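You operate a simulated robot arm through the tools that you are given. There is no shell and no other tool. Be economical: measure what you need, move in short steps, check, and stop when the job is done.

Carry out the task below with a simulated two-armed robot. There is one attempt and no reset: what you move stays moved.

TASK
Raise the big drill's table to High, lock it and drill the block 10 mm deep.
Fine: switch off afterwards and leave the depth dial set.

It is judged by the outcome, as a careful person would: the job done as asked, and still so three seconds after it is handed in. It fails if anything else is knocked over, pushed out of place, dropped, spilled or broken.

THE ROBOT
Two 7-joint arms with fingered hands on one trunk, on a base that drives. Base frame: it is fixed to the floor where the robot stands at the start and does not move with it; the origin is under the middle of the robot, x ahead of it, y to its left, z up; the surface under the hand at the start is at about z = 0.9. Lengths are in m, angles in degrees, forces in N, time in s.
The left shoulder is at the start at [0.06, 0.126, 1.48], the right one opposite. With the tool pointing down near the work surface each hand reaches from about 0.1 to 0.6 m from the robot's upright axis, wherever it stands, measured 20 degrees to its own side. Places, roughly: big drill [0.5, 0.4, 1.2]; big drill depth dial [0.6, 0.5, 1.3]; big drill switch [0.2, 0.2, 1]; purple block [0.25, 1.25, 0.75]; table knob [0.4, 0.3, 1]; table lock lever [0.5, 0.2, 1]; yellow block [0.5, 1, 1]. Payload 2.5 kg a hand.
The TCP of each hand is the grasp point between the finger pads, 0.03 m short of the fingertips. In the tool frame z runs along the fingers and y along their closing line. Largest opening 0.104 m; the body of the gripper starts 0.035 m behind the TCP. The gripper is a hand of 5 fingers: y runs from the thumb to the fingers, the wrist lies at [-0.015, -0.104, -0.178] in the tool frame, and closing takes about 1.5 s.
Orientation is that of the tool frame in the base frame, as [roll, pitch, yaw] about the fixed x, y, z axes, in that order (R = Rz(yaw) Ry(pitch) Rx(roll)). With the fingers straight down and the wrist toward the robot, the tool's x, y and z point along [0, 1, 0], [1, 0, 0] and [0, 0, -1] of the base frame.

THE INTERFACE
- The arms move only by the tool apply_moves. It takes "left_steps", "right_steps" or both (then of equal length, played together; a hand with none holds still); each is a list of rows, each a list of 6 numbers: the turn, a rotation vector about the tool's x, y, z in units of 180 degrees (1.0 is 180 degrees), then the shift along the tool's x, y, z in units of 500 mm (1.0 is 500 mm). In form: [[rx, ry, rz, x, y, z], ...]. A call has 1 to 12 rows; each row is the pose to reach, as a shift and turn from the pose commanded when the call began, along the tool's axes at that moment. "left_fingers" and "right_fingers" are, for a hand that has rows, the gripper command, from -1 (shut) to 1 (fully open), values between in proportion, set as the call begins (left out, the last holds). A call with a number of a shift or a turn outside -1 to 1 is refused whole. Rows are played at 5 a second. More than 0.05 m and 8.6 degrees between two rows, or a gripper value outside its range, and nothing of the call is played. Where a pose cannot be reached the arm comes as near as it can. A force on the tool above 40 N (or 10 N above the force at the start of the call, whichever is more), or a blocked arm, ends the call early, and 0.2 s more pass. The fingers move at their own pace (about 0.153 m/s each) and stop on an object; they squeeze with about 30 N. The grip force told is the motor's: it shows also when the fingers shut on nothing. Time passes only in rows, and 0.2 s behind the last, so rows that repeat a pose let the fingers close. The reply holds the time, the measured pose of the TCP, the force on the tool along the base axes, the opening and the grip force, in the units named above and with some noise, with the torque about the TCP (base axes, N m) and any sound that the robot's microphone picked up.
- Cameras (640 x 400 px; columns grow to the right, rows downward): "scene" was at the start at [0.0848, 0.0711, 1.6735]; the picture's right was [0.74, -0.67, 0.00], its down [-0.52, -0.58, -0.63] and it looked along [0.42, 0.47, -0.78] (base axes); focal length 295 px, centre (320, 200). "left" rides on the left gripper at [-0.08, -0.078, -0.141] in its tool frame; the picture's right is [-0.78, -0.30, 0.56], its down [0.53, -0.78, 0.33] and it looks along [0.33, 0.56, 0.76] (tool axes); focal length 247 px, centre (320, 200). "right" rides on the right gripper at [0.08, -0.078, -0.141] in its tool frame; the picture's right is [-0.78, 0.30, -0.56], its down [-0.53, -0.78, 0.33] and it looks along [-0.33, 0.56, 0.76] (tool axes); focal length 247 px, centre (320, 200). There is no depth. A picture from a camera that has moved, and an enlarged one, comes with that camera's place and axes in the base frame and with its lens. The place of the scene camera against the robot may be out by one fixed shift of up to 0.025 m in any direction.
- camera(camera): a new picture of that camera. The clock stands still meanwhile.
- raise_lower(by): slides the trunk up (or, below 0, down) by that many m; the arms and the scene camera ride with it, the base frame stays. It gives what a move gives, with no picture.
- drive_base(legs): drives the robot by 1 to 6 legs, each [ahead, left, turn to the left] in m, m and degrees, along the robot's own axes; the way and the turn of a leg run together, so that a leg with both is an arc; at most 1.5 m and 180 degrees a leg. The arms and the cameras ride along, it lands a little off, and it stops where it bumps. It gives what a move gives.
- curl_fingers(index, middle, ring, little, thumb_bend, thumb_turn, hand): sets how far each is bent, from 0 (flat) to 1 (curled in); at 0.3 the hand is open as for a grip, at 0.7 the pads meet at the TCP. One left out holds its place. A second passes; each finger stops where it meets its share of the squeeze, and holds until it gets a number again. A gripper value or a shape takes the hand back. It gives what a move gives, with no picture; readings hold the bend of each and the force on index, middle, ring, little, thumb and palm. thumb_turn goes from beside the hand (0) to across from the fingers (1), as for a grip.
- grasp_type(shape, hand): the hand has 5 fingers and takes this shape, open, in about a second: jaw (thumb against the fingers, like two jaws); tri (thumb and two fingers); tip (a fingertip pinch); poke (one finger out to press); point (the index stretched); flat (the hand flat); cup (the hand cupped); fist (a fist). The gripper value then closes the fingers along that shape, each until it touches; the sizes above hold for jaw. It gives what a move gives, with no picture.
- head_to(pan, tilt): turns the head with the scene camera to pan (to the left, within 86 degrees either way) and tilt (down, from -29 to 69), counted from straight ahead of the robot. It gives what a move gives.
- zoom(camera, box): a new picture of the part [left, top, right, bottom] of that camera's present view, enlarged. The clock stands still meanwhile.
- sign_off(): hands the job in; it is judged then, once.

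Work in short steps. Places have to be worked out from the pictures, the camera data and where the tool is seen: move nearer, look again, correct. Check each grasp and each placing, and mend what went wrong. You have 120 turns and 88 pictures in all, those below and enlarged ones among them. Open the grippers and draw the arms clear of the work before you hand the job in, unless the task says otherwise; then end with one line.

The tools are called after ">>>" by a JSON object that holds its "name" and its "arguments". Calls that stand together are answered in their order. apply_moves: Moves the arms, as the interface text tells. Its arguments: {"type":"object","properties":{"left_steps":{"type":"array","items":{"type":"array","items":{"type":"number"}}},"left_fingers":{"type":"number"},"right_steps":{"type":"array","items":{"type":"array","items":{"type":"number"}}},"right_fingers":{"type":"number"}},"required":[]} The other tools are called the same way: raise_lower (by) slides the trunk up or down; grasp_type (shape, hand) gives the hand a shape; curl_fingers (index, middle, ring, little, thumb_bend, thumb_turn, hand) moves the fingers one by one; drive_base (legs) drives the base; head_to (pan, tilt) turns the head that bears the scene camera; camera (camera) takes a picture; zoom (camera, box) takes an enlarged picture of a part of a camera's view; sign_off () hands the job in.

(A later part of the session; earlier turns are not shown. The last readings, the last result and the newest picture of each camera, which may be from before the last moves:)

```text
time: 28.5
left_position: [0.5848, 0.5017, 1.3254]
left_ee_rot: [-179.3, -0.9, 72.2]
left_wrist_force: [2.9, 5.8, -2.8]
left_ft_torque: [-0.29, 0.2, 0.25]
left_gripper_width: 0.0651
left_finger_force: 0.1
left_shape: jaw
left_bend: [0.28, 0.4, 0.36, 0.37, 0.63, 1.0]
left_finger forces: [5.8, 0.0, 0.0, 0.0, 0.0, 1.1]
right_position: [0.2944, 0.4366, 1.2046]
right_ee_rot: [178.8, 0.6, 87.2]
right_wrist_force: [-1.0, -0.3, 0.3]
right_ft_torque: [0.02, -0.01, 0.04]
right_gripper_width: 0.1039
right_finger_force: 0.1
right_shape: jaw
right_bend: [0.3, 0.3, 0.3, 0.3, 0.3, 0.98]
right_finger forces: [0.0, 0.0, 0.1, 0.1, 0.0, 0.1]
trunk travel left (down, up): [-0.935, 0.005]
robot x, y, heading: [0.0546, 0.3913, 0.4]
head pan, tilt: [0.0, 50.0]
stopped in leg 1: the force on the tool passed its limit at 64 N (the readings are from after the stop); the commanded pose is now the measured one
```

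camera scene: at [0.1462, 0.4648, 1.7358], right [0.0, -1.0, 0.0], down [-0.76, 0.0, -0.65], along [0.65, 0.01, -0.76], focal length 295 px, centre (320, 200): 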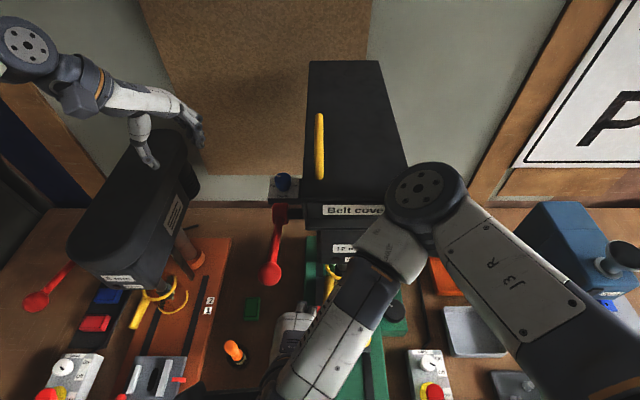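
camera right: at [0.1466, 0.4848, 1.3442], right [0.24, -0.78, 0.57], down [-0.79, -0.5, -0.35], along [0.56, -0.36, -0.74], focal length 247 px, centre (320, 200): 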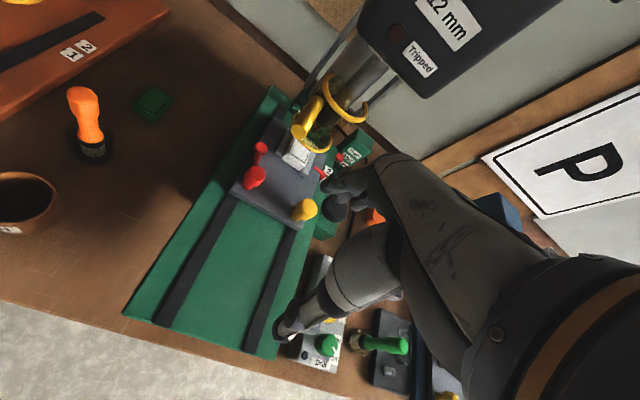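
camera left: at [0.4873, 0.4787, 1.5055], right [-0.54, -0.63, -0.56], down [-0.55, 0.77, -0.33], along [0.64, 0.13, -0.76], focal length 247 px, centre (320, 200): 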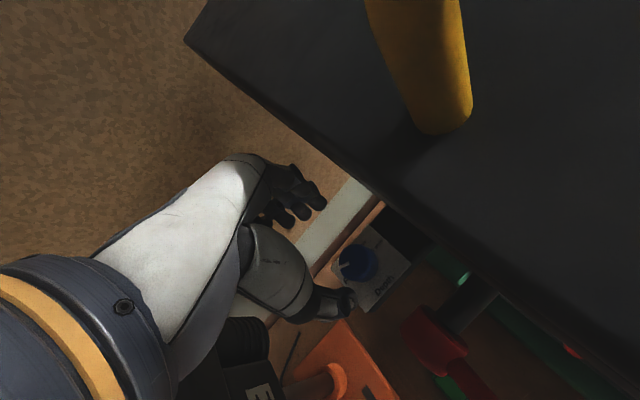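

The refused move let the hand touch the drill head; I back the hand off to the left and up at once, then check.

>>> {"name": "apply_moves", "arguments": {"left_steps": [[0, 0, 0, 0.06, -0.02, 0], [0, 0, 0, 0.12, -0.03, -0.04], [0, 0, 0, 0.18, -0.04, -0.1], [0, 0, 0, 0.24, -0.04, -0.14]]}}

>>> {"name": "camera", "arguments": {"camera": "scene"}}

```text
time: 29.5
left_position: [0.6023, 0.62, 1.3967]
left_ee_rot: [-179.5, -0.7, 71.8]
left_wrist_force: [0.7, 0.3, -0.2]
left_ft_torque: [-0.02, -0.02, 0.0]
left_gripper_width: 0.0652
left_finger_force: 0.0
left_shape: jaw
left_bend: [0.28, 0.4, 0.36, 0.37, 0.63, 1.0]
left_finger forces: [0.0, 0.0, 0.0, 0.0, 0.1, 0.1]
right_position: [0.295, 0.4376, 1.2042]
right_ee_rot: [178.7, 0.6, 87.2]
right_wrist_force: [0.8, -0.1, 0.0]
right_ft_torque: [-0.03, 0.01, -0.02]
right_gripper_width: 0.1038
right_finger_force: 0.0
right_shape: jaw
right_bend: [0.3, 0.3, 0.3, 0.3, 0.3, 0.98]
right_finger forces: [0.0, 0.0, 0.1, 0.0, 0.0, 0.0]
trunk travel left (down, up): [-0.935, 0.005]
robot x, y, heading: [0.0566, 0.388, 0.0]
head pan, tilt: [0.0, 50.0]
```

```text
58 pictures are left
camera scene: at [0.1657, 0.4058, 1.7346], right [0.0, -1.0, 0.0], down [-0.77, 0.0, -0.64], along [0.64, 0.0, -0.77], focal length 295 px, centre (320, 200)
```

scene: 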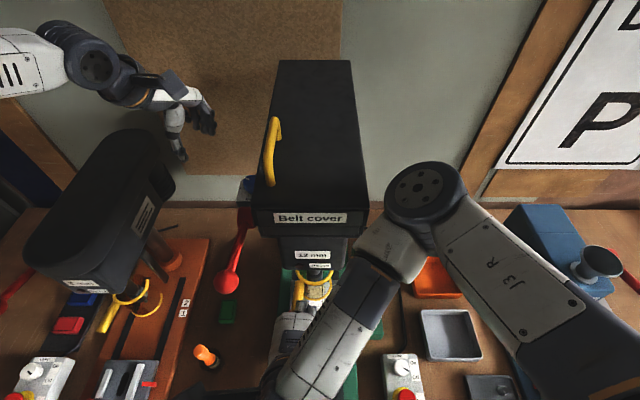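

All is in place. I shift the base right 0.05 (hand is 0.12 clear of the head).

>>> {"name": "drive_base", "arguments": {"legs": [[0, -0.05, 0]]}}

```text
time: 30.4
left_position: [0.6037, 0.5716, 1.3962]
left_ee_rot: [-179.4, -0.7, 71.6]
left_wrist_force: [0.2, 0.6, -0.2]
left_ft_torque: [-0.01, 0.02, 0.0]
left_gripper_width: 0.0653
left_finger_force: 0.0
left_shape: jaw
left_bend: [0.28, 0.4, 0.36, 0.37, 0.63, 1.0]
left_finger forces: [0.1, 0.0, 0.0, 0.0, 0.0, 0.0]
right_position: [0.2955, 0.3884, 1.2031]
right_ee_rot: [178.8, 0.6, 87.2]
right_wrist_force: [0.0, 0.4, -0.4]
right_ft_torque: [0.02, -0.01, 0.0]
right_gripper_width: 0.1038
right_finger_force: 0.0
right_shape: jaw
right_bend: [0.3, 0.3, 0.3, 0.3, 0.3, 0.98]
right_finger forces: [0.0, 0.0, 0.0, 0.0, 0.0, 0.0]
trunk travel left (down, up): [-0.935, 0.005]
robot x, y, heading: [0.0573, 0.3399, 0.3]
head pan, tilt: [0.0, 50.0]
```

Now approach above the knob again.

>>> {"name": "apply_moves", "arguments": {"left_steps": [[0, 0, 0, -0.088, -0.01, 0], [0, 0, 0, -0.088, -0.01, 0.07], [0, 0, 0, -0.088, -0.01, 0.132]]}}

>>> {"name": "zoom", "arguments": {"camera": "left", "box": [240, 140, 440, 320]}}

```text
time: 31.2
left_position: [0.5836, 0.5321, 1.3274]
left_ee_rot: [-179.4, -0.6, 71.8]
left_wrist_force: [0.4, -1.0, -1.2]
left_ft_torque: [-0.02, -0.01, 0.0]
left_gripper_width: 0.0652
left_finger_force: 0.2
left_shape: jaw
left_bend: [0.28, 0.4, 0.36, 0.37, 0.63, 1.0]
left_finger forces: [0.0, 0.0, 0.1, 0.0, 0.1, 0.1]
right_position: [0.2949, 0.3889, 1.205]
right_ee_rot: [178.7, 0.6, 87.2]
right_wrist_force: [-0.1, 0.4, -1.1]
right_ft_torque: [-0.04, -0.01, 0.0]
right_gripper_width: 0.1039
right_finger_force: 0.0
right_shape: jaw
right_bend: [0.3, 0.3, 0.3, 0.3, 0.3, 0.98]
right_finger forces: [0.1, 0.0, 0.0, 0.0, 0.0, 0.0]
trunk travel left (down, up): [-0.935, 0.005]
robot x, y, heading: [0.0531, 0.3406, 0.0]
head pan, tilt: [0.0, 50.0]
```

```text
2.22 times, centred on (340, 230) of left
camera zoom: at [0.4871, 0.4778, 1.4698], right [-0.53, -0.64, -0.56], down [-0.57, 0.76, -0.32], along [0.63, 0.15, -0.76], focal length 549 px, centre (276, 133)
```

zoom: 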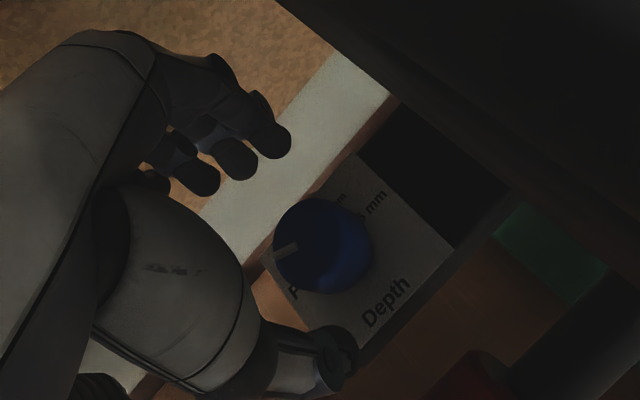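

Aligned within 3 mm, and I can now read "5 mm" on the right, confirming the order Full/15/10/5. I descend and close on the knob.

>>> {"name": "apply_moves", "arguments": {"left_steps": [[0, 0, 0, -0.003, -0.005, 0.03], [0, 0, 0, -0.003, -0.005, 0.056]]}}

```text
time: 31.8
left_position: [0.5814, 0.5303, 1.3004]
left_ee_rot: [-179.4, -0.6, 71.7]
left_wrist_force: [0.3, 0.1, 0.7]
left_ft_torque: [0.02, 0.02, 0.0]
left_gripper_width: 0.0649
left_finger_force: 0.1
left_shape: jaw
left_bend: [0.28, 0.4, 0.36, 0.37, 0.63, 1.0]
left_finger forces: [0.0, 0.1, 0.1, 0.0, 0.0, 0.0]
right_position: [0.2945, 0.387, 1.2035]
right_ee_rot: [178.7, 0.7, 87.2]
right_wrist_force: [-0.4, 0.6, -0.6]
right_ft_torque: [0.01, 0.0, -0.04]
right_gripper_width: 0.104
right_finger_force: 0.0
right_shape: jaw
right_bend: [0.3, 0.3, 0.3, 0.3, 0.3, 0.98]
right_finger forces: [0.0, 0.1, 0.0, 0.0, 0.1, 0.0]
trunk travel left (down, up): [-0.935, 0.005]
robot x, y, heading: [0.0573, 0.3424, 0.2]
head pan, tilt: [0.0, 50.0]
```

Reached without contact; now close the fingers.

>>> {"name": "apply_moves", "arguments": {"left_steps": [[0, 0, 0, 0, 0, 0], [0, 0, 0, 0, 0, 0], [0, 0, 0, 0, 0, 0], [0, 0, 0, 0, 0, 0], [0, 0, 0, 0, 0, 0], [0, 0, 0, 0, 0, 0]], "left_fingers": -1}}

>>> {"name": "zoom", "arguments": {"camera": "left", "box": [240, 140, 440, 320]}}

```text
time: 33.2
left_position: [0.5788, 0.5319, 1.2993]
left_ee_rot: [-179.1, -0.7, 71.7]
left_wrist_force: [-7.2, -0.1, -14.8]
left_ft_torque: [0.01, 0.12, 0.0]
left_gripper_width: 0.0227
left_finger_force: 30.0
left_shape: jaw
left_bend: [0.74, 0.59, 0.62, 0.6, 0.75, 1.0]
left_finger forces: [14.9, 6.0, 0.0, 0.0, 28.1, 0.0]
right_position: [0.2948, 0.3885, 1.2041]
right_ee_rot: [178.6, 0.6, 87.2]
right_wrist_force: [0.4, -0.8, 0.1]
right_ft_torque: [0.0, 0.01, -0.01]
right_gripper_width: 0.1038
right_finger_force: 0.0
right_shape: jaw
right_bend: [0.3, 0.3, 0.3, 0.3, 0.3, 0.98]
right_finger forces: [0.0, 0.1, 0.0, 0.0, 0.0, 0.0]
trunk travel left (down, up): [-0.935, 0.005]
robot x, y, heading: [0.0572, 0.335, 0.2]
head pan, tilt: [0.0, 50.0]
```

```text
2.22 times, centred on (340, 230) of left
camera zoom: at [0.4832, 0.4777, 1.4409], right [-0.53, -0.64, -0.56], down [-0.57, 0.76, -0.32], along [0.62, 0.15, -0.77], focal length 549 px, centre (276, 133)
```

zoom: 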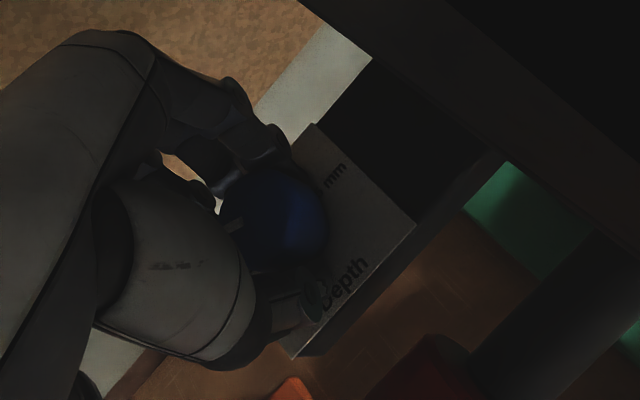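

Index, middle and thumb hold the knob. I turn it clockwise (tool z positive) by 50° in small rows.

>>> {"name": "apply_moves", "arguments": {"left_steps": [[0, 0, 0.046, 0, 0, 0], [0, 0, 0.092, 0, 0, 0], [0, 0, 0.138, 0, 0, 0], [0, 0, 0.184, 0, 0, 0], [0, 0, 0.23, 0, 0, 0], [0, 0, 0.278, 0, 0, 0], [0, 0, 0.278, 0, 0, 0]]}}

>>> {"name": "zoom", "arguments": {"camera": "left", "box": [240, 140, 440, 320]}}

```text
time: 34.6
left_position: [0.5775, 0.5342, 1.3]
left_ee_rot: [-178.0, -0.8, 23.8]
left_wrist_force: [19.4, -0.7, -28.9]
left_ft_torque: [-0.12, -0.36, 0.09]
left_gripper_width: 0.0213
left_finger_force: 30.1
left_shape: jaw
left_bend: [0.73, 0.57, 0.62, 0.6, 0.75, 1.0]
left_finger forces: [17.1, 14.6, 0.0, 0.0, 27.9, 0.0]
left hand out of reach, approached as far as the arm can: row 6, 7
right_position: [0.299, 0.3879, 1.2034]
right_ee_rot: [178.9, 0.6, 87.1]
right_wrist_force: [-0.3, -0.2, -0.2]
right_ft_torque: [0.03, -0.01, 0.0]
right_gripper_width: 0.1041
right_finger_force: 0.0
right_shape: jaw
right_bend: [0.3, 0.3, 0.3, 0.3, 0.3, 0.98]
right_finger forces: [0.0, 0.0, 0.1, 0.0, 0.0, 0.0]
trunk travel left (down, up): [-0.935, 0.005]
robot x, y, heading: [0.0546, 0.3411, 0.0]
head pan, tilt: [0.0, 50.0]
stopped in row 7 (left hand): the force on the tool passed its limit at 43 N (the readings are from after the stop); the commanded pose is now the measured one
```

```text
2.22 times, centred on (340, 230) of left
camera zoom: at [0.4737, 0.5681, 1.4431], right [-0.83, -0.02, -0.56], down [0.18, 0.94, -0.3], along [0.53, -0.35, -0.77], focal length 549 px, centre (276, 133)
```

zoom: 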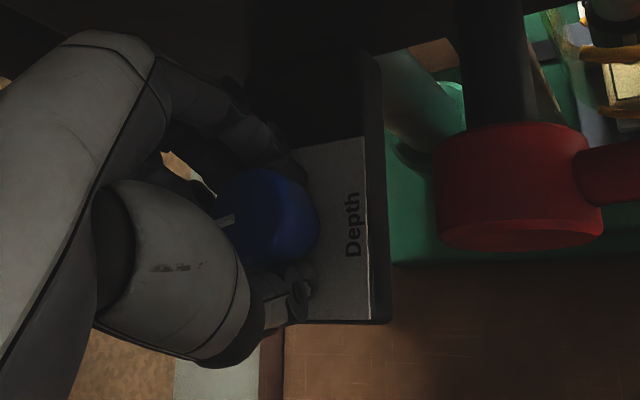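

The knob turned with the hand; pointer is now about at 15 mm. I open, lift, turn back and regrip.

>>> {"name": "apply_moves", "arguments": {"left_steps": [[0, 0, 0, 0, 0, 0], [0, 0, 0, 0, 0, 0], [0, 0, 0, 0, 0, 0], [0, 0, 0, 0, 0, -0.04], [0, 0, 0, 0, 0, -0.08]], "left_fingers": 0.3}}

>>> {"name": "apply_moves", "arguments": {"left_steps": [[0, 0, -0.046, 0, 0, 0], [0, 0, -0.092, 0, 0, 0], [0, 0, -0.138, 0.002, 0.003, 0], [0, 0, -0.184, 0.004, 0.006, 0], [0, 0, -0.23, 0.006, 0.009, 0], [0, 0, -0.27, 0.01, 0.014, 0]]}}

>>> {"name": "zoom", "arguments": {"camera": "left", "box": [240, 140, 440, 320]}}

```text
time: 35.8
left_position: [0.5733, 0.5304, 1.345]
left_ee_rot: [-178.5, -0.5, 23.6]
left_wrist_force: [0.8, 0.2, 0.0]
left_ft_torque: [0.02, 0.01, -0.02]
left_gripper_width: 0.0671
left_finger_force: 0.0
left_shape: jaw
left_bend: [0.28, 0.39, 0.36, 0.36, 0.62, 1.0]
left_finger forces: [0.0, 0.0, 0.1, 0.0, 0.0, 0.0]
right_position: [0.2959, 0.3877, 1.204]
right_ee_rot: [178.7, 0.6, 87.1]
right_wrist_force: [0.2, -0.4, -0.8]
right_ft_torque: [0.0, 0.01, 0.02]
right_gripper_width: 0.1037
right_finger_force: 0.1
right_shape: jaw
right_bend: [0.3, 0.3, 0.3, 0.3, 0.3, 0.98]
right_finger forces: [0.1, 0.1, 0.1, 0.0, 0.1, 0.0]
trunk travel left (down, up): [-0.935, 0.005]
robot x, y, heading: [0.0499, 0.3394, 0.3]
head pan, tilt: [0.0, 50.0]
```

```text
time: 37.2
left_position: [0.5802, 0.5271, 1.3453]
left_ee_rot: [-179.5, -1.5, 72.2]
left_wrist_force: [0.6, -0.1, -0.3]
left_ft_torque: [-0.03, -0.03, 0.01]
left_gripper_width: 0.0674
left_finger_force: 0.1
left_shape: jaw
left_bend: [0.28, 0.39, 0.36, 0.36, 0.62, 1.0]
left_finger forces: [0.0, 0.1, 0.1, 0.0, 0.0, 0.1]
right_position: [0.2952, 0.3882, 1.2041]
right_ee_rot: [178.8, 0.6, 87.1]
right_wrist_force: [-0.4, 1.1, 0.5]
right_ft_torque: [0.02, -0.01, 0.01]
right_gripper_width: 0.1039
right_finger_force: 0.0
right_shape: jaw
right_bend: [0.3, 0.3, 0.3, 0.3, 0.3, 0.98]
right_finger forces: [0.1, 0.0, 0.1, 0.0, 0.0, 0.0]
trunk travel left (down, up): [-0.935, 0.005]
robot x, y, heading: [0.0545, 0.3423, -0.4]
head pan, tilt: [0.0, 50.0]
```

```text
2.22 times, centred on (340, 230) of left
camera zoom: at [0.483, 0.4699, 1.4852], right [-0.52, -0.63, -0.57], down [-0.58, 0.76, -0.31], along [0.63, 0.17, -0.76], focal length 549 px, centre (276, 133)
```

zoom: 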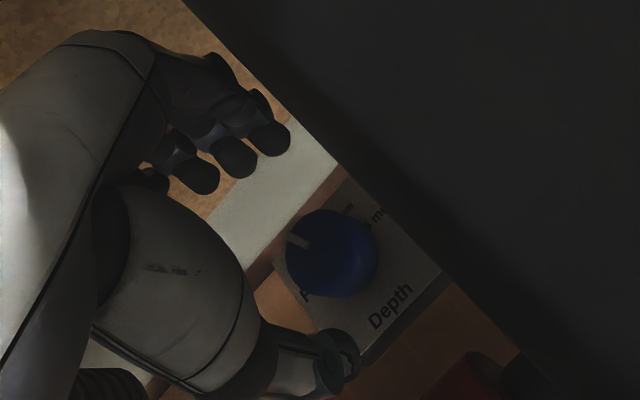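

Pointer now roughly at 15 mm. Descend again and close.

>>> {"name": "apply_moves", "arguments": {"left_steps": [[0, 0, 0, 0.008, 0.004, 0.045], [0, 0, 0, 0.008, 0.004, 0.09], [0, 0, 0, 0.008, 0.004, 0.092]]}}

>>> {"name": "apply_moves", "arguments": {"left_steps": [[0, 0, 0, 0, 0, 0], [0, 0, 0, 0, 0, 0], [0, 0, 0, 0, 0, 0], [0, 0, 0, 0, 0, 0], [0, 0, 0, 0, 0, 0], [0, 0, 0, 0, 0, 0]], "left_fingers": -1}}

```text
time: 38.0
left_position: [0.5812, 0.5315, 1.2987]
left_ee_rot: [-179.4, -1.5, 72.3]
left_wrist_force: [0.1, 0.6, -0.2]
left_ft_torque: [-0.04, -0.02, -0.01]
left_gripper_width: 0.0672
left_finger_force: 0.1
left_shape: jaw
left_bend: [0.28, 0.39, 0.36, 0.36, 0.62, 1.0]
left_finger forces: [0.1, 0.1, 0.0, 0.1, 0.0, 0.0]
right_position: [0.2948, 0.387, 1.2045]
right_ee_rot: [178.7, 0.6, 87.1]
right_wrist_force: [-0.6, -0.5, -0.3]
right_ft_torque: [-0.01, 0.02, 0.01]
right_gripper_width: 0.1039
right_finger_force: 0.1
right_shape: jaw
right_bend: [0.3, 0.3, 0.3, 0.3, 0.3, 0.98]
right_finger forces: [0.0, 0.0, 0.1, 0.0, 0.1, 0.0]
trunk travel left (down, up): [-0.935, 0.005]
robot x, y, heading: [0.0525, 0.3432, 0.0]
head pan, tilt: [0.0, 50.0]
```

```text
time: 39.4
left_position: [0.5825, 0.5323, 1.2988]
left_ee_rot: [-179.4, -1.5, 72.3]
left_wrist_force: [-3.8, 0.3, -5.2]
left_ft_torque: [-0.14, -0.18, 0.04]
left_gripper_width: 0.0211
left_finger_force: 29.7
left_shape: jaw
left_bend: [0.74, 0.63, 0.66, 0.65, 0.74, 1.0]
left_finger forces: [26.2, 5.9, 0.0, 0.0, 27.4, 0.0]
right_position: [0.2946, 0.3879, 1.2044]
right_ee_rot: [178.7, 0.6, 87.2]
right_wrist_force: [-0.3, 0.1, 0.1]
right_ft_torque: [0.01, 0.0, -0.01]
right_gripper_width: 0.104
right_finger_force: 0.1
right_shape: jaw
right_bend: [0.3, 0.3, 0.3, 0.3, 0.3, 0.98]
right_finger forces: [0.0, 0.0, 0.0, 0.0, 0.0, 0.0]
trunk travel left (down, up): [-0.935, 0.005]
robot x, y, heading: [0.0534, 0.3408, 0.0]
head pan, tilt: [0.0, 50.0]
```

Gripped. Turn clockwise 50° again.

>>> {"name": "apply_moves", "arguments": {"left_steps": [[0, 0, 0.046, 0, 0, 0], [0, 0, 0.092, 0, 0, 0], [0, 0, 0.138, 0, 0, 0], [0, 0, 0.184, 0, 0, 0], [0, 0, 0.23, 0, 0, 0], [0, 0, 0.275, 0, 0, 0]]}}

>>> {"name": "apply_moves", "arguments": {"left_steps": [[0, 0, 0, 0, 0, 0], [0, 0, 0, 0, 0, 0], [0, 0, 0, 0, 0, 0], [0, 0, 0, 0, 0, -0.04], [0, 0, 0, 0, 0, -0.1]], "left_fingers": 0.3}}

>>> {"name": "zoom", "arguments": {"camera": "left", "box": [240, 140, 440, 320]}}

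```text
time: 40.8
left_position: [0.5784, 0.5347, 1.3]
left_ee_rot: [-178.1, -0.5, 22.7]
left_wrist_force: [20.5, 0.0, -35.8]
left_ft_torque: [-0.14, -0.34, 0.07]
left_gripper_width: 0.0192
left_finger_force: 30.3
left_shape: jaw
left_bend: [0.73, 0.61, 0.66, 0.65, 0.74, 1.0]
left_finger forces: [19.3, 12.7, 0.0, 0.0, 30.1, 0.0]
left hand out of reach, approached as far as the arm can: row 6
right_position: [0.3015, 0.3889, 1.2013]
right_ee_rot: [179.1, 0.7, 87.1]
right_wrist_force: [0.4, 0.0, 0.0]
right_ft_torque: [-0.01, 0.01, -0.02]
right_gripper_width: 0.1036
right_finger_force: 0.0
right_shape: jaw
right_bend: [0.3, 0.3, 0.3, 0.3, 0.3, 0.98]
right_finger forces: [0.0, 0.0, 0.0, 0.0, 0.1, 0.1]
trunk travel left (down, up): [-0.935, 0.005]
robot x, y, heading: [0.058, 0.3419, 0.0]
head pan, tilt: [0.0, 50.0]
```

```text
time: 42.0
left_position: [0.5733, 0.5297, 1.357]
left_ee_rot: [-178.5, -0.5, 22.8]
left_wrist_force: [0.1, 1.0, -1.3]
left_ft_torque: [0.03, 0.03, 0.0]
left_gripper_width: 0.0669
left_finger_force: 0.1
left_shape: jaw
left_bend: [0.28, 0.4, 0.36, 0.36, 0.62, 1.0]
left_finger forces: [0.0, 1.9, 0.1, 0.0, 0.1, 0.0]
right_position: [0.2962, 0.3898, 1.2055]
right_ee_rot: [178.8, 0.6, 87.1]
right_wrist_force: [0.6, -0.5, -0.3]
right_ft_torque: [-0.06, 0.02, -0.01]
right_gripper_width: 0.1042
right_finger_force: 0.0
right_shape: jaw
right_bend: [0.3, 0.3, 0.3, 0.3, 0.3, 0.98]
right_finger forces: [0.0, 0.1, 0.0, 0.1, 0.0, 0.2]
trunk travel left (down, up): [-0.935, 0.005]
robot x, y, heading: [0.0549, 0.3446, 0.3]
head pan, tilt: [0.0, 50.0]
```

```text
2.22 times, centred on (340, 230) of left
camera zoom: at [0.4706, 0.5655, 1.5003], right [-0.83, -0.01, -0.55], down [0.19, 0.93, -0.31], along [0.52, -0.36, -0.77], focal length 549 px, centre (276, 133)
```

zoom: 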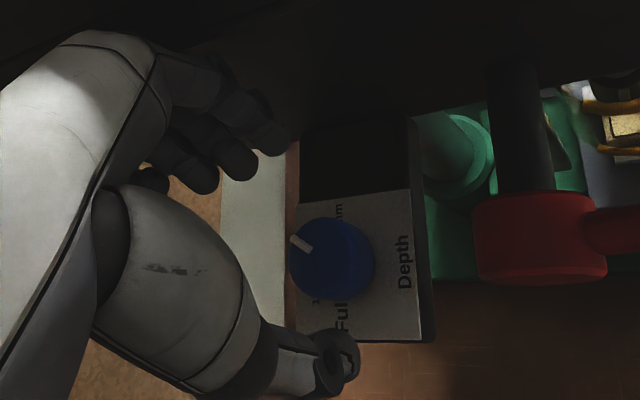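

Pointer now appears ~28° right of up, i.e. the third mark (10 mm). I withdraw the hand to the earlier overhead view to verify.

>>> {"name": "apply_moves", "arguments": {"left_steps": [[0, 0, 0, 0.02, -0.02, -0.05], [0, 0, 0, 0.05, -0.06, -0.1], [0, 0, -0.046, 0.08, -0.1, -0.14], [0, 0, -0.092, 0.11, -0.13, -0.15], [0, 0, -0.138, 0.125, -0.143, -0.15], [0, 0, -0.184, 0.125, -0.143, -0.15], [0, 0, -0.23, 0.125, -0.143, -0.15], [0, 0, -0.276, 0.125, -0.143, -0.15], [0, 0, -0.322, 0.125, -0.143, -0.15], [0, 0, -0.37, 0.125, -0.143, -0.15]]}}

>>> {"name": "zoom", "arguments": {"camera": "left", "box": [400, 170, 560, 310]}}

```text
time: 44.2
left_position: [0.6034, 0.6187, 1.4351]
left_ee_rot: [179.9, -1.7, 89.3]
left_wrist_force: [-0.5, 0.5, -0.2]
left_ft_torque: [-0.02, -0.03, 0.04]
left_gripper_width: 0.0671
left_finger_force: 0.1
left_shape: jaw
left_bend: [0.28, 0.39, 0.36, 0.36, 0.62, 1.0]
left_finger forces: [0.1, 0.1, 0.0, 0.0, 0.0, 0.0]
right_position: [0.2941, 0.3894, 1.2048]
right_ee_rot: [178.7, 0.5, 87.2]
right_wrist_force: [-0.2, 0.8, -0.4]
right_ft_torque: [0.04, 0.0, -0.04]
right_gripper_width: 0.1041
right_finger_force: 0.0
right_shape: jaw
right_bend: [0.3, 0.3, 0.3, 0.3, 0.3, 0.98]
right_finger forces: [0.0, 0.0, 0.0, 0.0, 0.0, 0.0]
trunk travel left (down, up): [-0.935, 0.005]
robot x, y, heading: [0.055, 0.3394, 0.4]
head pan, tilt: [0.0, 50.0]
```

```text
2.86 times, centred on (480, 240) of left
camera zoom: at [0.5254, 0.5337, 1.5751], right [-0.3, -0.76, -0.58], down [-0.77, 0.55, -0.32], along [0.56, 0.35, -0.75], focal length 706 px, centre (-137, 86)
```

zoom: 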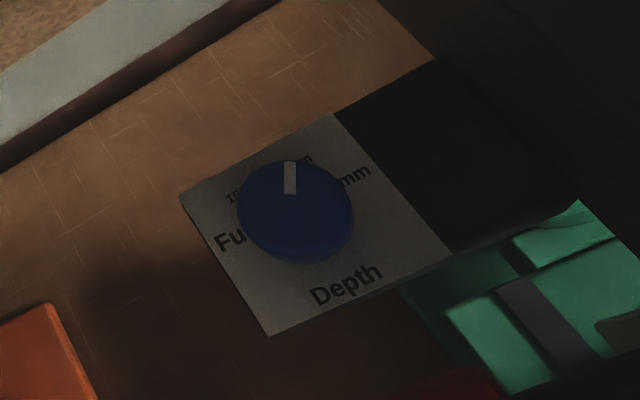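

The dial now points at 26°, the 10 mm mark. Next, the table: left hand withdraws, and the right hand goes above the table knob at about (0.378, 0.257, 1.06).

>>> {"name": "apply_moves", "arguments": {"left_steps": [[0, 0, 0, 0, -0.09, 0], [0, 0, 0, 0, -0.18, 0], [0, 0, 0, 0, -0.27, 0], [0, 0, 0, 0.02, -0.36, 0], [0, 0, 0, 0.04, -0.45, 0], [0, 0, 0, 0.06, -0.54, 0]], "right_steps": [[0, 0, 0, -0.05, 0.0, 0], [0, 0, 0, -0.13, 0.04, 0], [0, 0, 0, -0.2, 0.09, 0], [0, 0, 0, -0.25, 0.15, 0.03], [0, 0, 0, -0.254, 0.18, 0.08], [0, 0, 0, -0.254, 0.18, 0.14]]}}

>>> {"name": "camera", "arguments": {"camera": "right"}}

```text
time: 45.6
left_position: [0.3653, 0.5868, 1.4145]
left_ee_rot: [-178.9, 7.0, 79.2]
left_wrist_force: [-0.4, -0.4, -0.2]
left_ft_torque: [0.0, -0.04, -0.03]
left_gripper_width: 0.0674
left_finger_force: 0.1
left_shape: jaw
left_bend: [0.28, 0.39, 0.35, 0.36, 0.62, 1.0]
left_finger forces: [0.0, 0.0, 0.0, 0.0, 0.0, 0.1]
left hand out of reach, approached as far as the arm can: row 6
right_position: [0.3797, 0.2564, 1.1516]
right_ee_rot: [178.7, 0.6, 87.2]
right_wrist_force: [-0.1, 0.3, -0.6]
right_ft_torque: [0.04, -0.03, -0.01]
right_gripper_width: 0.1038
right_finger_force: 0.0
right_shape: jaw
right_bend: [0.3, 0.3, 0.3, 0.3, 0.3, 0.98]
right_finger forces: [0.0, 0.0, 0.0, 0.0, 0.0, 0.0]
trunk travel left (down, up): [-0.935, 0.005]
robot x, y, heading: [0.0536, 0.3439, 0.6]
head pan, tilt: [0.0, 50.0]
stopped in row 6 (left hand): the arm was blocked; the commanded pose is now the measured one
```

```text
51 pictures are left
camera right: at [0.302, 0.3404, 1.2892], right [0.24, -0.78, 0.57], down [-0.8, -0.5, -0.34], along [0.56, -0.37, -0.74], focal length 247 px, centre (320, 200)
```

right: 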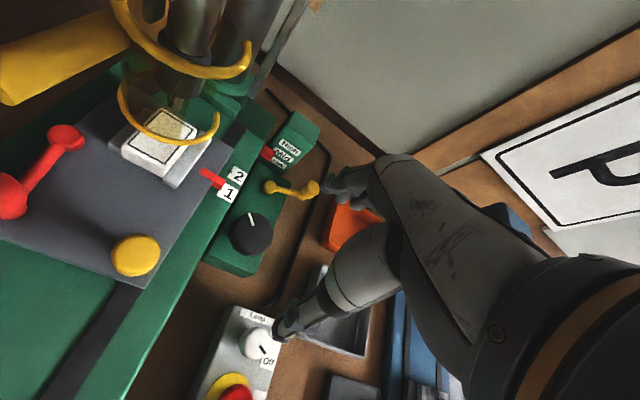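

Triangulating anew gives the table knob at about (0.42, 0.27, 1.0) and lock lever pivot (0.52, 0.266, 0.96) with its ball at (0.568, 0.199, 0.957). I check the blocked left arm in the scene and zoom on the knob.

>>> {"name": "camera", "arguments": {"camera": "scene"}}

>>> {"name": "zoom", "arguments": {"camera": "right", "box": [180, 100, 360, 290]}}

```text
50 pictures are left
camera scene: at [0.1647, 0.3557, 1.7347], right [0.0, -1.0, 0.0], down [-0.77, 0.0, -0.64], along [0.64, 0.0, -0.77], focal length 295 px, centre (320, 200)
```

scene: 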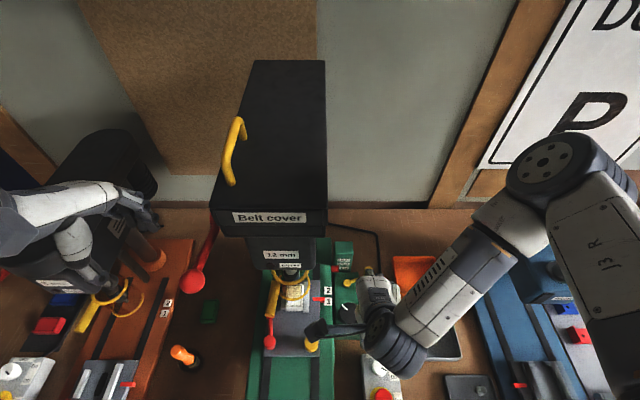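

```text
2.11 times, centred on (270, 195) of right
camera zoom: at [0.302, 0.3404, 1.2892], right [0.24, -0.78, 0.57], down [-0.8, -0.5, -0.34], along [0.56, -0.37, -0.74], focal length 520 px, centre (425, 210)
```

zoom: 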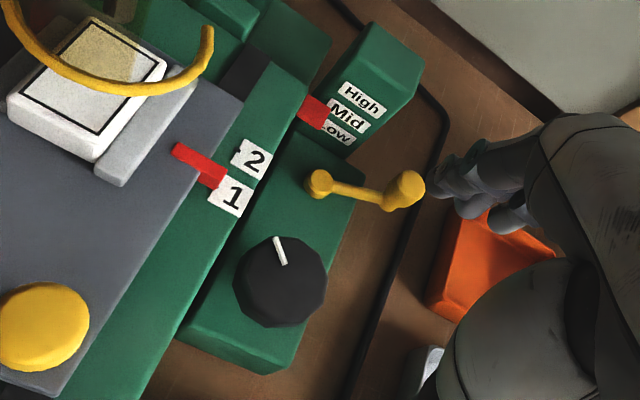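

Left arm is free in the air. I move the right hand above the knob and lower, then check alignment.

>>> {"name": "apply_moves", "arguments": {"right_steps": [[0, 0, 0, 0.028, 0.05, 0.0], [0, 0, 0, 0.028, 0.08, 0.07], [0, 0, 0, 0.028, 0.08, 0.14]], "right_fingers": 0.7}}

>>> {"name": "zoom", "arguments": {"camera": "right", "box": [180, 100, 380, 300]}}

```text
time: 46.4
left_position: [0.3662, 0.5872, 1.4141]
left_ee_rot: [-179.0, 7.0, 79.2]
left_wrist_force: [0.4, -0.5, -0.5]
left_ft_torque: [-0.01, 0.05, 0.02]
left_gripper_width: 0.0674
left_finger_force: 0.1
left_shape: jaw
left_bend: [0.28, 0.39, 0.35, 0.36, 0.62, 1.0]
left_finger forces: [0.1, 0.0, 0.1, 0.0, 0.1, 0.0]
right_position: [0.4211, 0.2694, 1.0837]
right_ee_rot: [178.8, 0.6, 87.1]
right_wrist_force: [-0.4, 0.2, -0.4]
right_ft_torque: [-0.01, -0.01, 0.0]
right_gripper_width: 0.0886
right_finger_force: 0.0
right_shape: jaw
right_bend: [0.27, 0.33, 0.31, 0.32, 0.44, 0.98]
right_finger forces: [0.0, 0.0, 0.1, 0.0, 0.1, 0.1]
trunk travel left (down, up): [-0.935, 0.005]
robot x, y, heading: [0.0563, 0.3406, -0.0]
head pan, tilt: [0.0, 50.0]
```

```text
2.00 times, centred on (280, 200) of right
camera zoom: at [0.3444, 0.3545, 1.2204], right [0.24, -0.78, 0.57], down [-0.8, -0.5, -0.34], along [0.55, -0.37, -0.75], focal length 494 px, centre (400, 200)
```

zoom: 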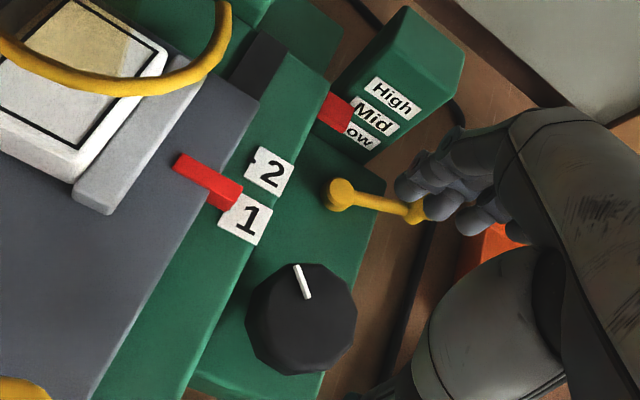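

Knob top refined to (0.427, 0.267, 0.973). I descend around it.

>>> {"name": "apply_moves", "arguments": {"right_steps": [[0, 0, 0, -0.01, 0.012, 0.07], [0, 0, 0, -0.01, 0.012, 0.13], [0, 0, 0, -0.01, 0.012, 0.165], [0, 0, 0, -0.01, 0.012, 0.195]]}}

>>> {"name": "zoom", "arguments": {"camera": "right", "box": [180, 100, 420, 340]}}

```text
time: 47.4
left_position: [0.3666, 0.5871, 1.4136]
left_ee_rot: [-178.9, 7.0, 79.1]
left_wrist_force: [0.1, 0.4, 0.0]
left_ft_torque: [-0.01, 0.04, 0.01]
left_gripper_width: 0.0675
left_finger_force: 0.2
left_shape: jaw
left_bend: [0.28, 0.39, 0.35, 0.36, 0.62, 1.0]
left_finger forces: [0.0, 0.0, 0.0, 0.0, 0.0, 0.1]
right_position: [0.4445, 0.2827, 0.992]
right_ee_rot: [179.5, 1.3, 86.5]
right_wrist_force: [-0.5, 0.2, -0.3]
right_ft_torque: [0.0, 0.04, -0.02]
right_gripper_width: 0.0887
right_finger_force: 0.0
right_shape: jaw
right_bend: [0.27, 0.33, 0.31, 0.32, 0.44, 0.98]
right_finger forces: [0.0, 0.0, 0.0, 0.0, 0.0, 0.0]
right hand out of reach, approached as far as the arm can: row 1, 2, 3, 4
trunk travel left (down, up): [-0.935, 0.005]
robot x, y, heading: [0.0545, 0.3414, 0.1]
head pan, tilt: [0.0, 50.0]
```

```text
1.67 times, centred on (300, 220) of right
camera zoom: at [0.3699, 0.37, 1.1297], right [0.25, -0.78, 0.58], down [-0.8, -0.5, -0.33], along [0.54, -0.39, -0.75], focal length 412 px, centre (353, 167)
```

zoom: 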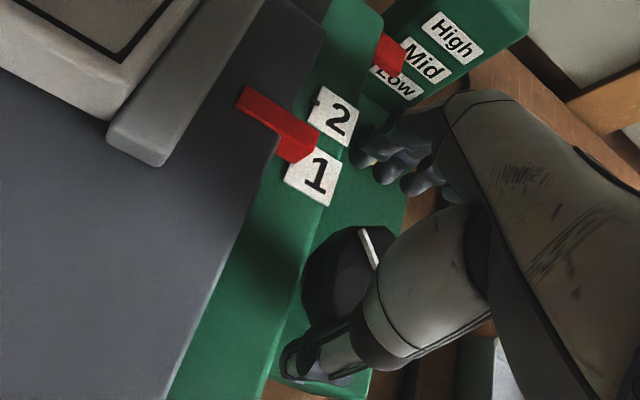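

The right arm drifted because the trunk is high and the target too central. I raise it, move the left hand out to the side, then reposition.

>>> {"name": "apply_moves", "arguments": {"right_steps": [[0, 0, 0, 0, 0, -0.06], [0, 0, 0, -0.0, -0.01, -0.14], [0, 0, 0, -0.01, -0.03, -0.22]], "left_steps": [[0, 0, 0, 0.08, 0, 0], [0, 0, 0, 0.16, 0, 0], [0, 0, 0, 0.24, 0, 0]]}}

>>> {"name": "drive_base", "arguments": {"legs": [[-0.07, 0.06, 0]]}}

```text
time: 48.2
left_position: [0.391, 0.7015, 1.3994]
left_ee_rot: [-179.1, 7.5, 78.4]
left_wrist_force: [-0.4, -0.5, 0.0]
left_ft_torque: [-0.04, -0.01, 0.0]
left_gripper_width: 0.0673
left_finger_force: 0.0
left_shape: jaw
left_bend: [0.28, 0.39, 0.35, 0.36, 0.62, 1.0]
left_finger forces: [0.1, 0.0, 0.0, 0.0, 0.0, 0.1]
right_position: [0.4267, 0.279, 1.1031]
right_ee_rot: [178.8, 0.6, 87.2]
right_wrist_force: [-0.5, -0.2, -0.9]
right_ft_torque: [0.0, 0.02, -0.02]
right_gripper_width: 0.0885
right_finger_force: 0.2
right_shape: jaw
right_bend: [0.27, 0.33, 0.31, 0.32, 0.44, 0.98]
right_finger forces: [0.0, 0.1, 0.0, 0.0, 0.0, 0.1]
trunk travel left (down, up): [-0.935, 0.005]
robot x, y, heading: [0.0529, 0.3421, 0.1]
head pan, tilt: [0.0, 50.0]
```

```text
time: 49.3
left_position: [0.3231, 0.7604, 1.4009]
left_ee_rot: [-179.2, 7.4, 78.4]
left_wrist_force: [-0.5, 0.3, -0.3]
left_ft_torque: [-0.01, -0.01, 0.02]
left_gripper_width: 0.0675
left_finger_force: 0.0
left_shape: jaw
left_bend: [0.28, 0.39, 0.35, 0.36, 0.62, 1.0]
left_finger forces: [0.0, 0.0, 0.0, 0.0, 0.1, 0.0]
right_position: [0.3588, 0.3375, 1.1019]
right_ee_rot: [178.7, 0.5, 87.0]
right_wrist_force: [0.6, -0.9, -0.4]
right_ft_torque: [-0.02, -0.01, 0.01]
right_gripper_width: 0.0887
right_finger_force: 0.0
right_shape: jaw
right_bend: [0.27, 0.33, 0.31, 0.32, 0.44, 0.98]
right_finger forces: [0.1, 0.0, 0.0, 0.1, 0.1, 0.0]
trunk travel left (down, up): [-0.935, 0.005]
robot x, y, heading: [-0.0164, 0.4034, -0.3]
head pan, tilt: [0.0, 50.0]
```

Now move the right hand back above the knob and test descending from this stance.

>>> {"name": "apply_moves", "arguments": {"right_steps": [[0, 0, 0, -0.07, 0.04, 0], [0, 0, 0, -0.138, 0.09, 0], [0, 0, 0, -0.138, 0.144, 0.02], [0, 0, 0, -0.138, 0.144, 0.08], [0, 0, 0, -0.138, 0.144, 0.15]]}}

```text
time: 50.5
left_position: [0.3227, 0.7617, 1.4003]
left_ee_rot: [-179.1, 7.6, 78.3]
left_wrist_force: [-0.6, -0.2, 0.6]
left_ft_torque: [0.0, -0.02, -0.03]
left_gripper_width: 0.0676
left_finger_force: 0.0
left_shape: jaw
left_bend: [0.28, 0.39, 0.35, 0.36, 0.62, 1.0]
left_finger forces: [0.0, 0.1, 0.1, 0.0, 0.1, 0.1]
right_position: [0.4211, 0.2733, 1.1016]
right_ee_rot: [179.0, 0.8, 86.9]
right_wrist_force: [0.0, 0.1, 0.1]
right_ft_torque: [-0.02, 0.03, -0.01]
right_gripper_width: 0.0888
right_finger_force: 0.0
right_shape: jaw
right_bend: [0.27, 0.33, 0.31, 0.32, 0.44, 0.98]
right_finger forces: [0.0, 0.0, 0.0, 0.1, 0.0, 0.1]
right hand out of reach, approached as far as the arm can: row 2, 3, 4, 5
trunk travel left (down, up): [-0.935, 0.005]
robot x, y, heading: [-0.0151, 0.3972, 0.1]
head pan, tilt: [0.0, 50.0]
```

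Reach with the high trunk is the issue. I tuck the left hand back off the bench edge and raise the right a bit, then lower the trunk.

>>> {"name": "apply_moves", "arguments": {"left_steps": [[0, 0, 0, -0.02, -0.07, 0], [0, 0, 0, -0.04, -0.14, 0.0], [0, 0, 0, -0.06, -0.21, 0.02], [0, 0, 0, -0.08, -0.28, 0.06], [0, 0, 0, -0.1, -0.34, 0.12], [0, 0, 0, -0.1, -0.38, 0.2]]}}

```text
time: 51.9
left_position: [0.1776, 0.7544, 1.37]
left_ee_rot: [-179.2, 7.4, 78.5]
left_wrist_force: [-0.2, 0.4, 0.0]
left_ft_torque: [0.03, -0.01, -0.04]
left_gripper_width: 0.0674
left_finger_force: 0.1
left_shape: jaw
left_bend: [0.28, 0.39, 0.36, 0.36, 0.62, 1.0]
left_finger forces: [0.0, 0.1, 0.1, 0.0, 0.0, 0.0]
left hand out of reach, approached as far as the arm can: row 4, 5, 6
right_position: [0.4207, 0.2731, 1.1023]
right_ee_rot: [179.0, 0.9, 86.8]
right_wrist_force: [-0.8, -0.2, 0.1]
right_ft_torque: [0.01, -0.03, 0.0]
right_gripper_width: 0.0887
right_finger_force: 0.0
right_shape: jaw
right_bend: [0.27, 0.33, 0.31, 0.32, 0.44, 0.98]
right_finger forces: [0.0, 0.0, 0.1, 0.1, 0.0, 0.0]
trunk travel left (down, up): [-0.935, 0.005]
robot x, y, heading: [-0.0111, 0.4017, 0.2]
head pan, tilt: [0.0, 50.0]
```

I raise the right hand's commanded pose before lowering the trunk.

>>> {"name": "apply_moves", "arguments": {"right_steps": [[0, 0, 0, 0, -0.02, -0.08], [0, 0, 0, 0, -0.04, -0.16], [0, 0, 0, 0, -0.06, -0.24], [0, 0, 0, 0, -0.08, -0.32], [0, 0, 0, 0, -0.08, -0.4]]}}

>>> {"name": "raise_lower", "arguments": {"by": -0.12}}

>>> {"name": "camera", "arguments": {"camera": "scene"}}

```text
time: 53.1
left_position: [0.1768, 0.7547, 1.3695]
left_ee_rot: [-179.2, 7.4, 78.3]
left_wrist_force: [-0.8, 0.3, 0.2]
left_ft_torque: [0.0, 0.02, -0.01]
left_gripper_width: 0.0673
left_finger_force: 0.1
left_shape: jaw
left_bend: [0.28, 0.39, 0.36, 0.36, 0.62, 1.0]
left_finger forces: [0.1, 0.1, 0.0, 0.0, 0.0, 0.0]
right_position: [0.3767, 0.275, 1.2992]
right_ee_rot: [178.6, 0.6, 87.3]
right_wrist_force: [-0.6, 0.1, -0.4]
right_ft_torque: [-0.03, -0.01, -0.01]
right_gripper_width: 0.0886
right_finger_force: 0.2
right_shape: jaw
right_bend: [0.27, 0.33, 0.31, 0.32, 0.44, 0.98]
right_finger forces: [0.1, 0.0, 0.0, 0.0, 0.0, 0.1]
trunk travel left (down, up): [-0.935, 0.005]
robot x, y, heading: [-0.0116, 0.3996, 0.2]
head pan, tilt: [0.0, 50.0]
```

```text
time: 54.6
left_position: [0.1782, 0.7527, 1.2493]
left_ee_rot: [-179.2, 7.3, 78.4]
left_wrist_force: [-0.2, 0.0, 0.0]
left_ft_torque: [-0.01, 0.01, 0.0]
left_gripper_width: 0.0673
left_finger_force: 0.0
left_shape: jaw
left_bend: [0.28, 0.39, 0.36, 0.36, 0.62, 1.0]
left_finger forces: [0.0, 0.0, 0.0, 0.1, 0.0, 0.0]
right_position: [0.3769, 0.2742, 1.1788]
right_ee_rot: [178.6, 0.6, 87.2]
right_wrist_force: [-0.9, 0.0, 0.2]
right_ft_torque: [-0.01, -0.02, -0.01]
right_gripper_width: 0.0883
right_finger_force: 0.1
right_shape: jaw
right_bend: [0.27, 0.33, 0.31, 0.32, 0.44, 0.98]
right_finger forces: [0.0, 0.0, 0.0, 0.0, 0.1, 0.0]
trunk travel left (down, up): [-0.815, 0.125]
robot x, y, heading: [-0.0135, 0.399, 0.3]
head pan, tilt: [0.0, 50.0]
```

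```text
46 pictures are left
camera scene: at [0.0969, 0.4161, 1.6147], right [0.0, -1.0, 0.0], down [-0.77, 0.0, -0.64], along [0.64, 0.0, -0.77], focal length 295 px, centre (320, 200)
```

scene: 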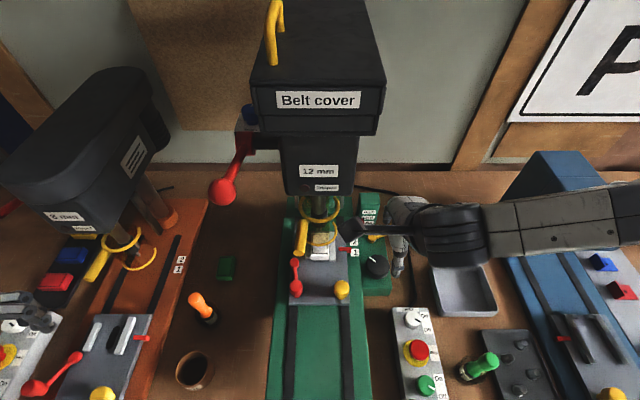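

Left hand floats clear above the small panel. Now the right goes above the knob, down to z≈1.03.

>>> {"name": "apply_moves", "arguments": {"right_steps": [[0, 0, 0, -0.015, 0.05, 0.05], [0, 0, 0, -0.015, 0.1, 0.12], [0, 0, 0, -0.015, 0.1, 0.2], [0, 0, 0, -0.015, 0.1, 0.29]]}}

>>> {"name": "zoom", "arguments": {"camera": "right", "box": [180, 100, 420, 340]}}

```text
time: 55.6
left_position: [0.1795, 0.7541, 1.2501]
left_ee_rot: [-179.2, 7.5, 78.3]
left_wrist_force: [-0.4, 0.4, -0.4]
left_ft_torque: [-0.04, 0.01, 0.04]
left_gripper_width: 0.0675
left_finger_force: 0.2
left_shape: jaw
left_bend: [0.28, 0.39, 0.36, 0.36, 0.62, 1.0]
left_finger forces: [0.0, 0.0, 0.1, 0.1, 0.1, 0.0]
right_position: [0.4304, 0.2638, 1.0332]
right_ee_rot: [178.7, 0.6, 87.1]
right_wrist_force: [0.3, 0.3, -0.1]
right_ft_torque: [-0.02, -0.02, 0.01]
right_gripper_width: 0.0887
right_finger_force: 0.0
right_shape: jaw
right_bend: [0.27, 0.33, 0.31, 0.32, 0.44, 0.98]
right_finger forces: [0.0, 0.1, 0.0, 0.1, 0.0, 0.0]
trunk travel left (down, up): [-0.815, 0.125]
robot x, y, heading: [-0.0104, 0.4, -0.1]
head pan, tilt: [0.0, 50.0]
```

```text
1.67 times, centred on (300, 220) of right
camera zoom: at [0.3523, 0.3481, 1.1703], right [0.24, -0.78, 0.57], down [-0.8, -0.5, -0.35], along [0.56, -0.37, -0.74], focal length 412 px, centre (353, 167)
```

zoom: 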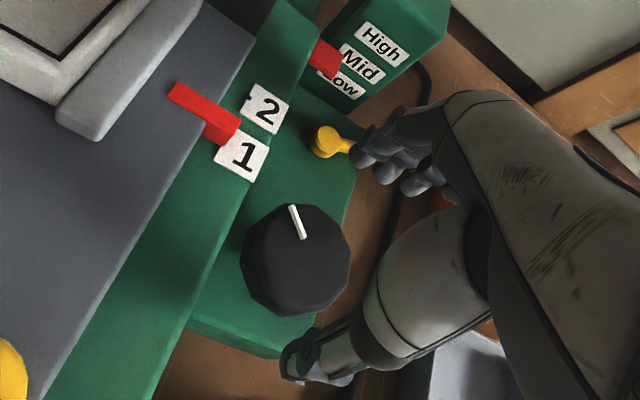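

Aligned within ~4 mm. Descend the rest onto the knob.

>>> {"name": "apply_moves", "arguments": {"right_steps": [[0, 0, 0, 0.002, -0.008, 0.05], [0, 0, 0, 0.002, -0.008, 0.097]]}}

>>> {"name": "apply_moves", "arguments": {"right_steps": [[0, 0, 0, 0, 0, 0], [0, 0, 0, 0, 0, 0], [0, 0, 0, 0, 0, 0], [0, 0, 0, 0, 0, 0], [0, 0, 0, 0, 0, 0], [0, 0, 0, 0, 0, 0]], "right_fingers": -1}}

>>> {"name": "zoom", "arguments": {"camera": "right", "box": [180, 100, 420, 340]}}

```text
time: 56.2
left_position: [0.1777, 0.7541, 1.2492]
left_ee_rot: [-179.2, 7.4, 78.3]
left_wrist_force: [-0.1, -0.4, 0.3]
left_ft_torque: [0.0, 0.02, 0.0]
left_gripper_width: 0.0675
left_finger_force: 0.0
left_shape: jaw
left_bend: [0.28, 0.39, 0.36, 0.36, 0.62, 1.0]
left_finger forces: [0.0, 0.0, 0.1, 0.1, 0.0, 0.0]
right_position: [0.4263, 0.2643, 0.9973]
right_ee_rot: [178.6, 0.6, 87.0]
right_wrist_force: [0.6, 0.3, -0.2]
right_ft_torque: [0.01, -0.01, -0.01]
right_gripper_width: 0.0885
right_finger_force: 0.1
right_shape: jaw
right_bend: [0.27, 0.33, 0.31, 0.32, 0.44, 0.98]
right_finger forces: [0.1, 0.1, 0.0, 0.0, 0.0, 0.1]
right hand out of reach, approached as far as the arm can: row 2
trunk travel left (down, up): [-0.815, 0.125]
robot x, y, heading: [-0.0123, 0.4032, -0.1]
head pan, tilt: [0.0, 50.0]
```

```text
time: 57.6
left_position: [0.1787, 0.7544, 1.2512]
left_ee_rot: [-179.2, 7.5, 78.3]
left_wrist_force: [0.6, 0.5, -0.6]
left_ft_torque: [0.03, -0.02, 0.02]
left_gripper_width: 0.0672
left_finger_force: 0.1
left_shape: jaw
left_bend: [0.28, 0.39, 0.36, 0.36, 0.62, 1.0]
left_finger forces: [0.0, 0.0, 0.0, 0.0, 0.0, 0.0]
right_position: [0.4248, 0.2639, 0.9967]
right_ee_rot: [178.7, 0.6, 87.2]
right_wrist_force: [-3.0, -2.1, 1.3]
right_ft_torque: [-0.03, 0.1, 0.01]
right_gripper_width: 0.0486
right_finger_force: 30.3
right_shape: jaw
right_bend: [0.74, 0.47, 0.48, 0.45, 0.71, 1.0]
right_finger forces: [15.2, 7.8, 0.0, 0.0, 27.3, 0.1]
trunk travel left (down, up): [-0.815, 0.125]
robot x, y, heading: [-0.014, 0.4032, 0.0]
head pan, tilt: [0.0, 50.0]
```

```text
1.67 times, centred on (300, 220) of right
camera zoom: at [0.3479, 0.3496, 1.1344], right [0.24, -0.78, 0.57], down [-0.8, -0.5, -0.34], along [0.55, -0.37, -0.75], focal length 412 px, centre (353, 167)
```

zoom: 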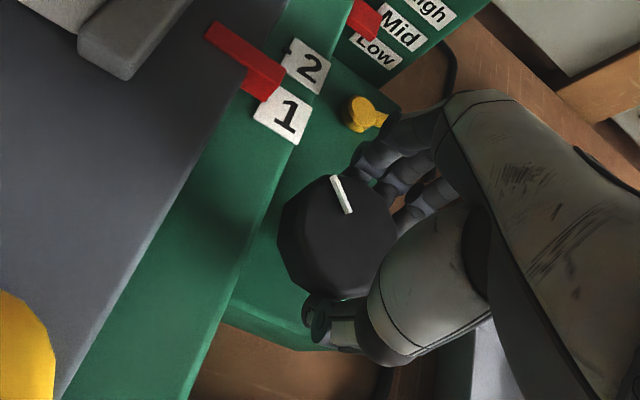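

Gripped the knob (49 mm wide). Try a clockwise turn of 32° and look whether the table moves.

>>> {"name": "apply_moves", "arguments": {"right_steps": [[0, 0, 0.045, 0, 0, 0], [0, 0, 0.09, 0, 0, 0], [0, 0, 0.135, 0, 0, 0], [0, 0, 0.18, 0, 0, 0]]}}

>>> {"name": "camera", "arguments": {"camera": "right"}}

```text
time: 58.6
left_position: [0.1777, 0.7536, 1.2502]
left_ee_rot: [-179.3, 7.4, 78.3]
left_wrist_force: [0.1, -0.6, 0.1]
left_ft_torque: [0.02, 0.0, 0.0]
left_gripper_width: 0.0676
left_finger_force: 0.0
left_shape: jaw
left_bend: [0.28, 0.39, 0.36, 0.36, 0.62, 1.0]
left_finger forces: [0.0, 0.0, 0.1, 0.0, 0.1, 0.0]
right_position: [0.4246, 0.2626, 0.9968]
right_ee_rot: [178.7, 0.1, 54.4]
right_wrist_force: [-7.2, -0.5, -7.7]
right_ft_torque: [-0.06, -0.13, 0.28]
right_gripper_width: 0.0422
right_finger_force: 29.9
right_shape: jaw
right_bend: [0.74, 0.5, 0.48, 0.45, 0.71, 1.0]
right_finger forces: [12.1, 4.5, 0.0, 0.0, 24.9, 0.1]
trunk travel left (down, up): [-0.815, 0.125]
robot x, y, heading: [-0.0141, 0.4004, -0.1]
head pan, tilt: [0.0, 50.0]
```

```text
43 pictures are left
camera right: at [0.405, 0.3733, 1.1351], right [-0.22, -0.8, 0.56], down [-0.94, 0.01, -0.35], along [0.27, -0.61, -0.75], focal length 247 px, centre (320, 200)
```

right: 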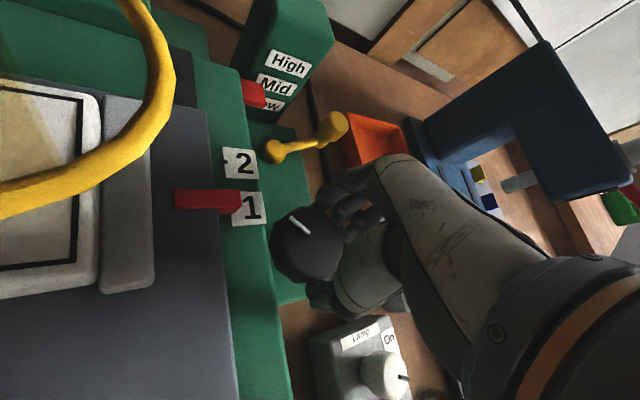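

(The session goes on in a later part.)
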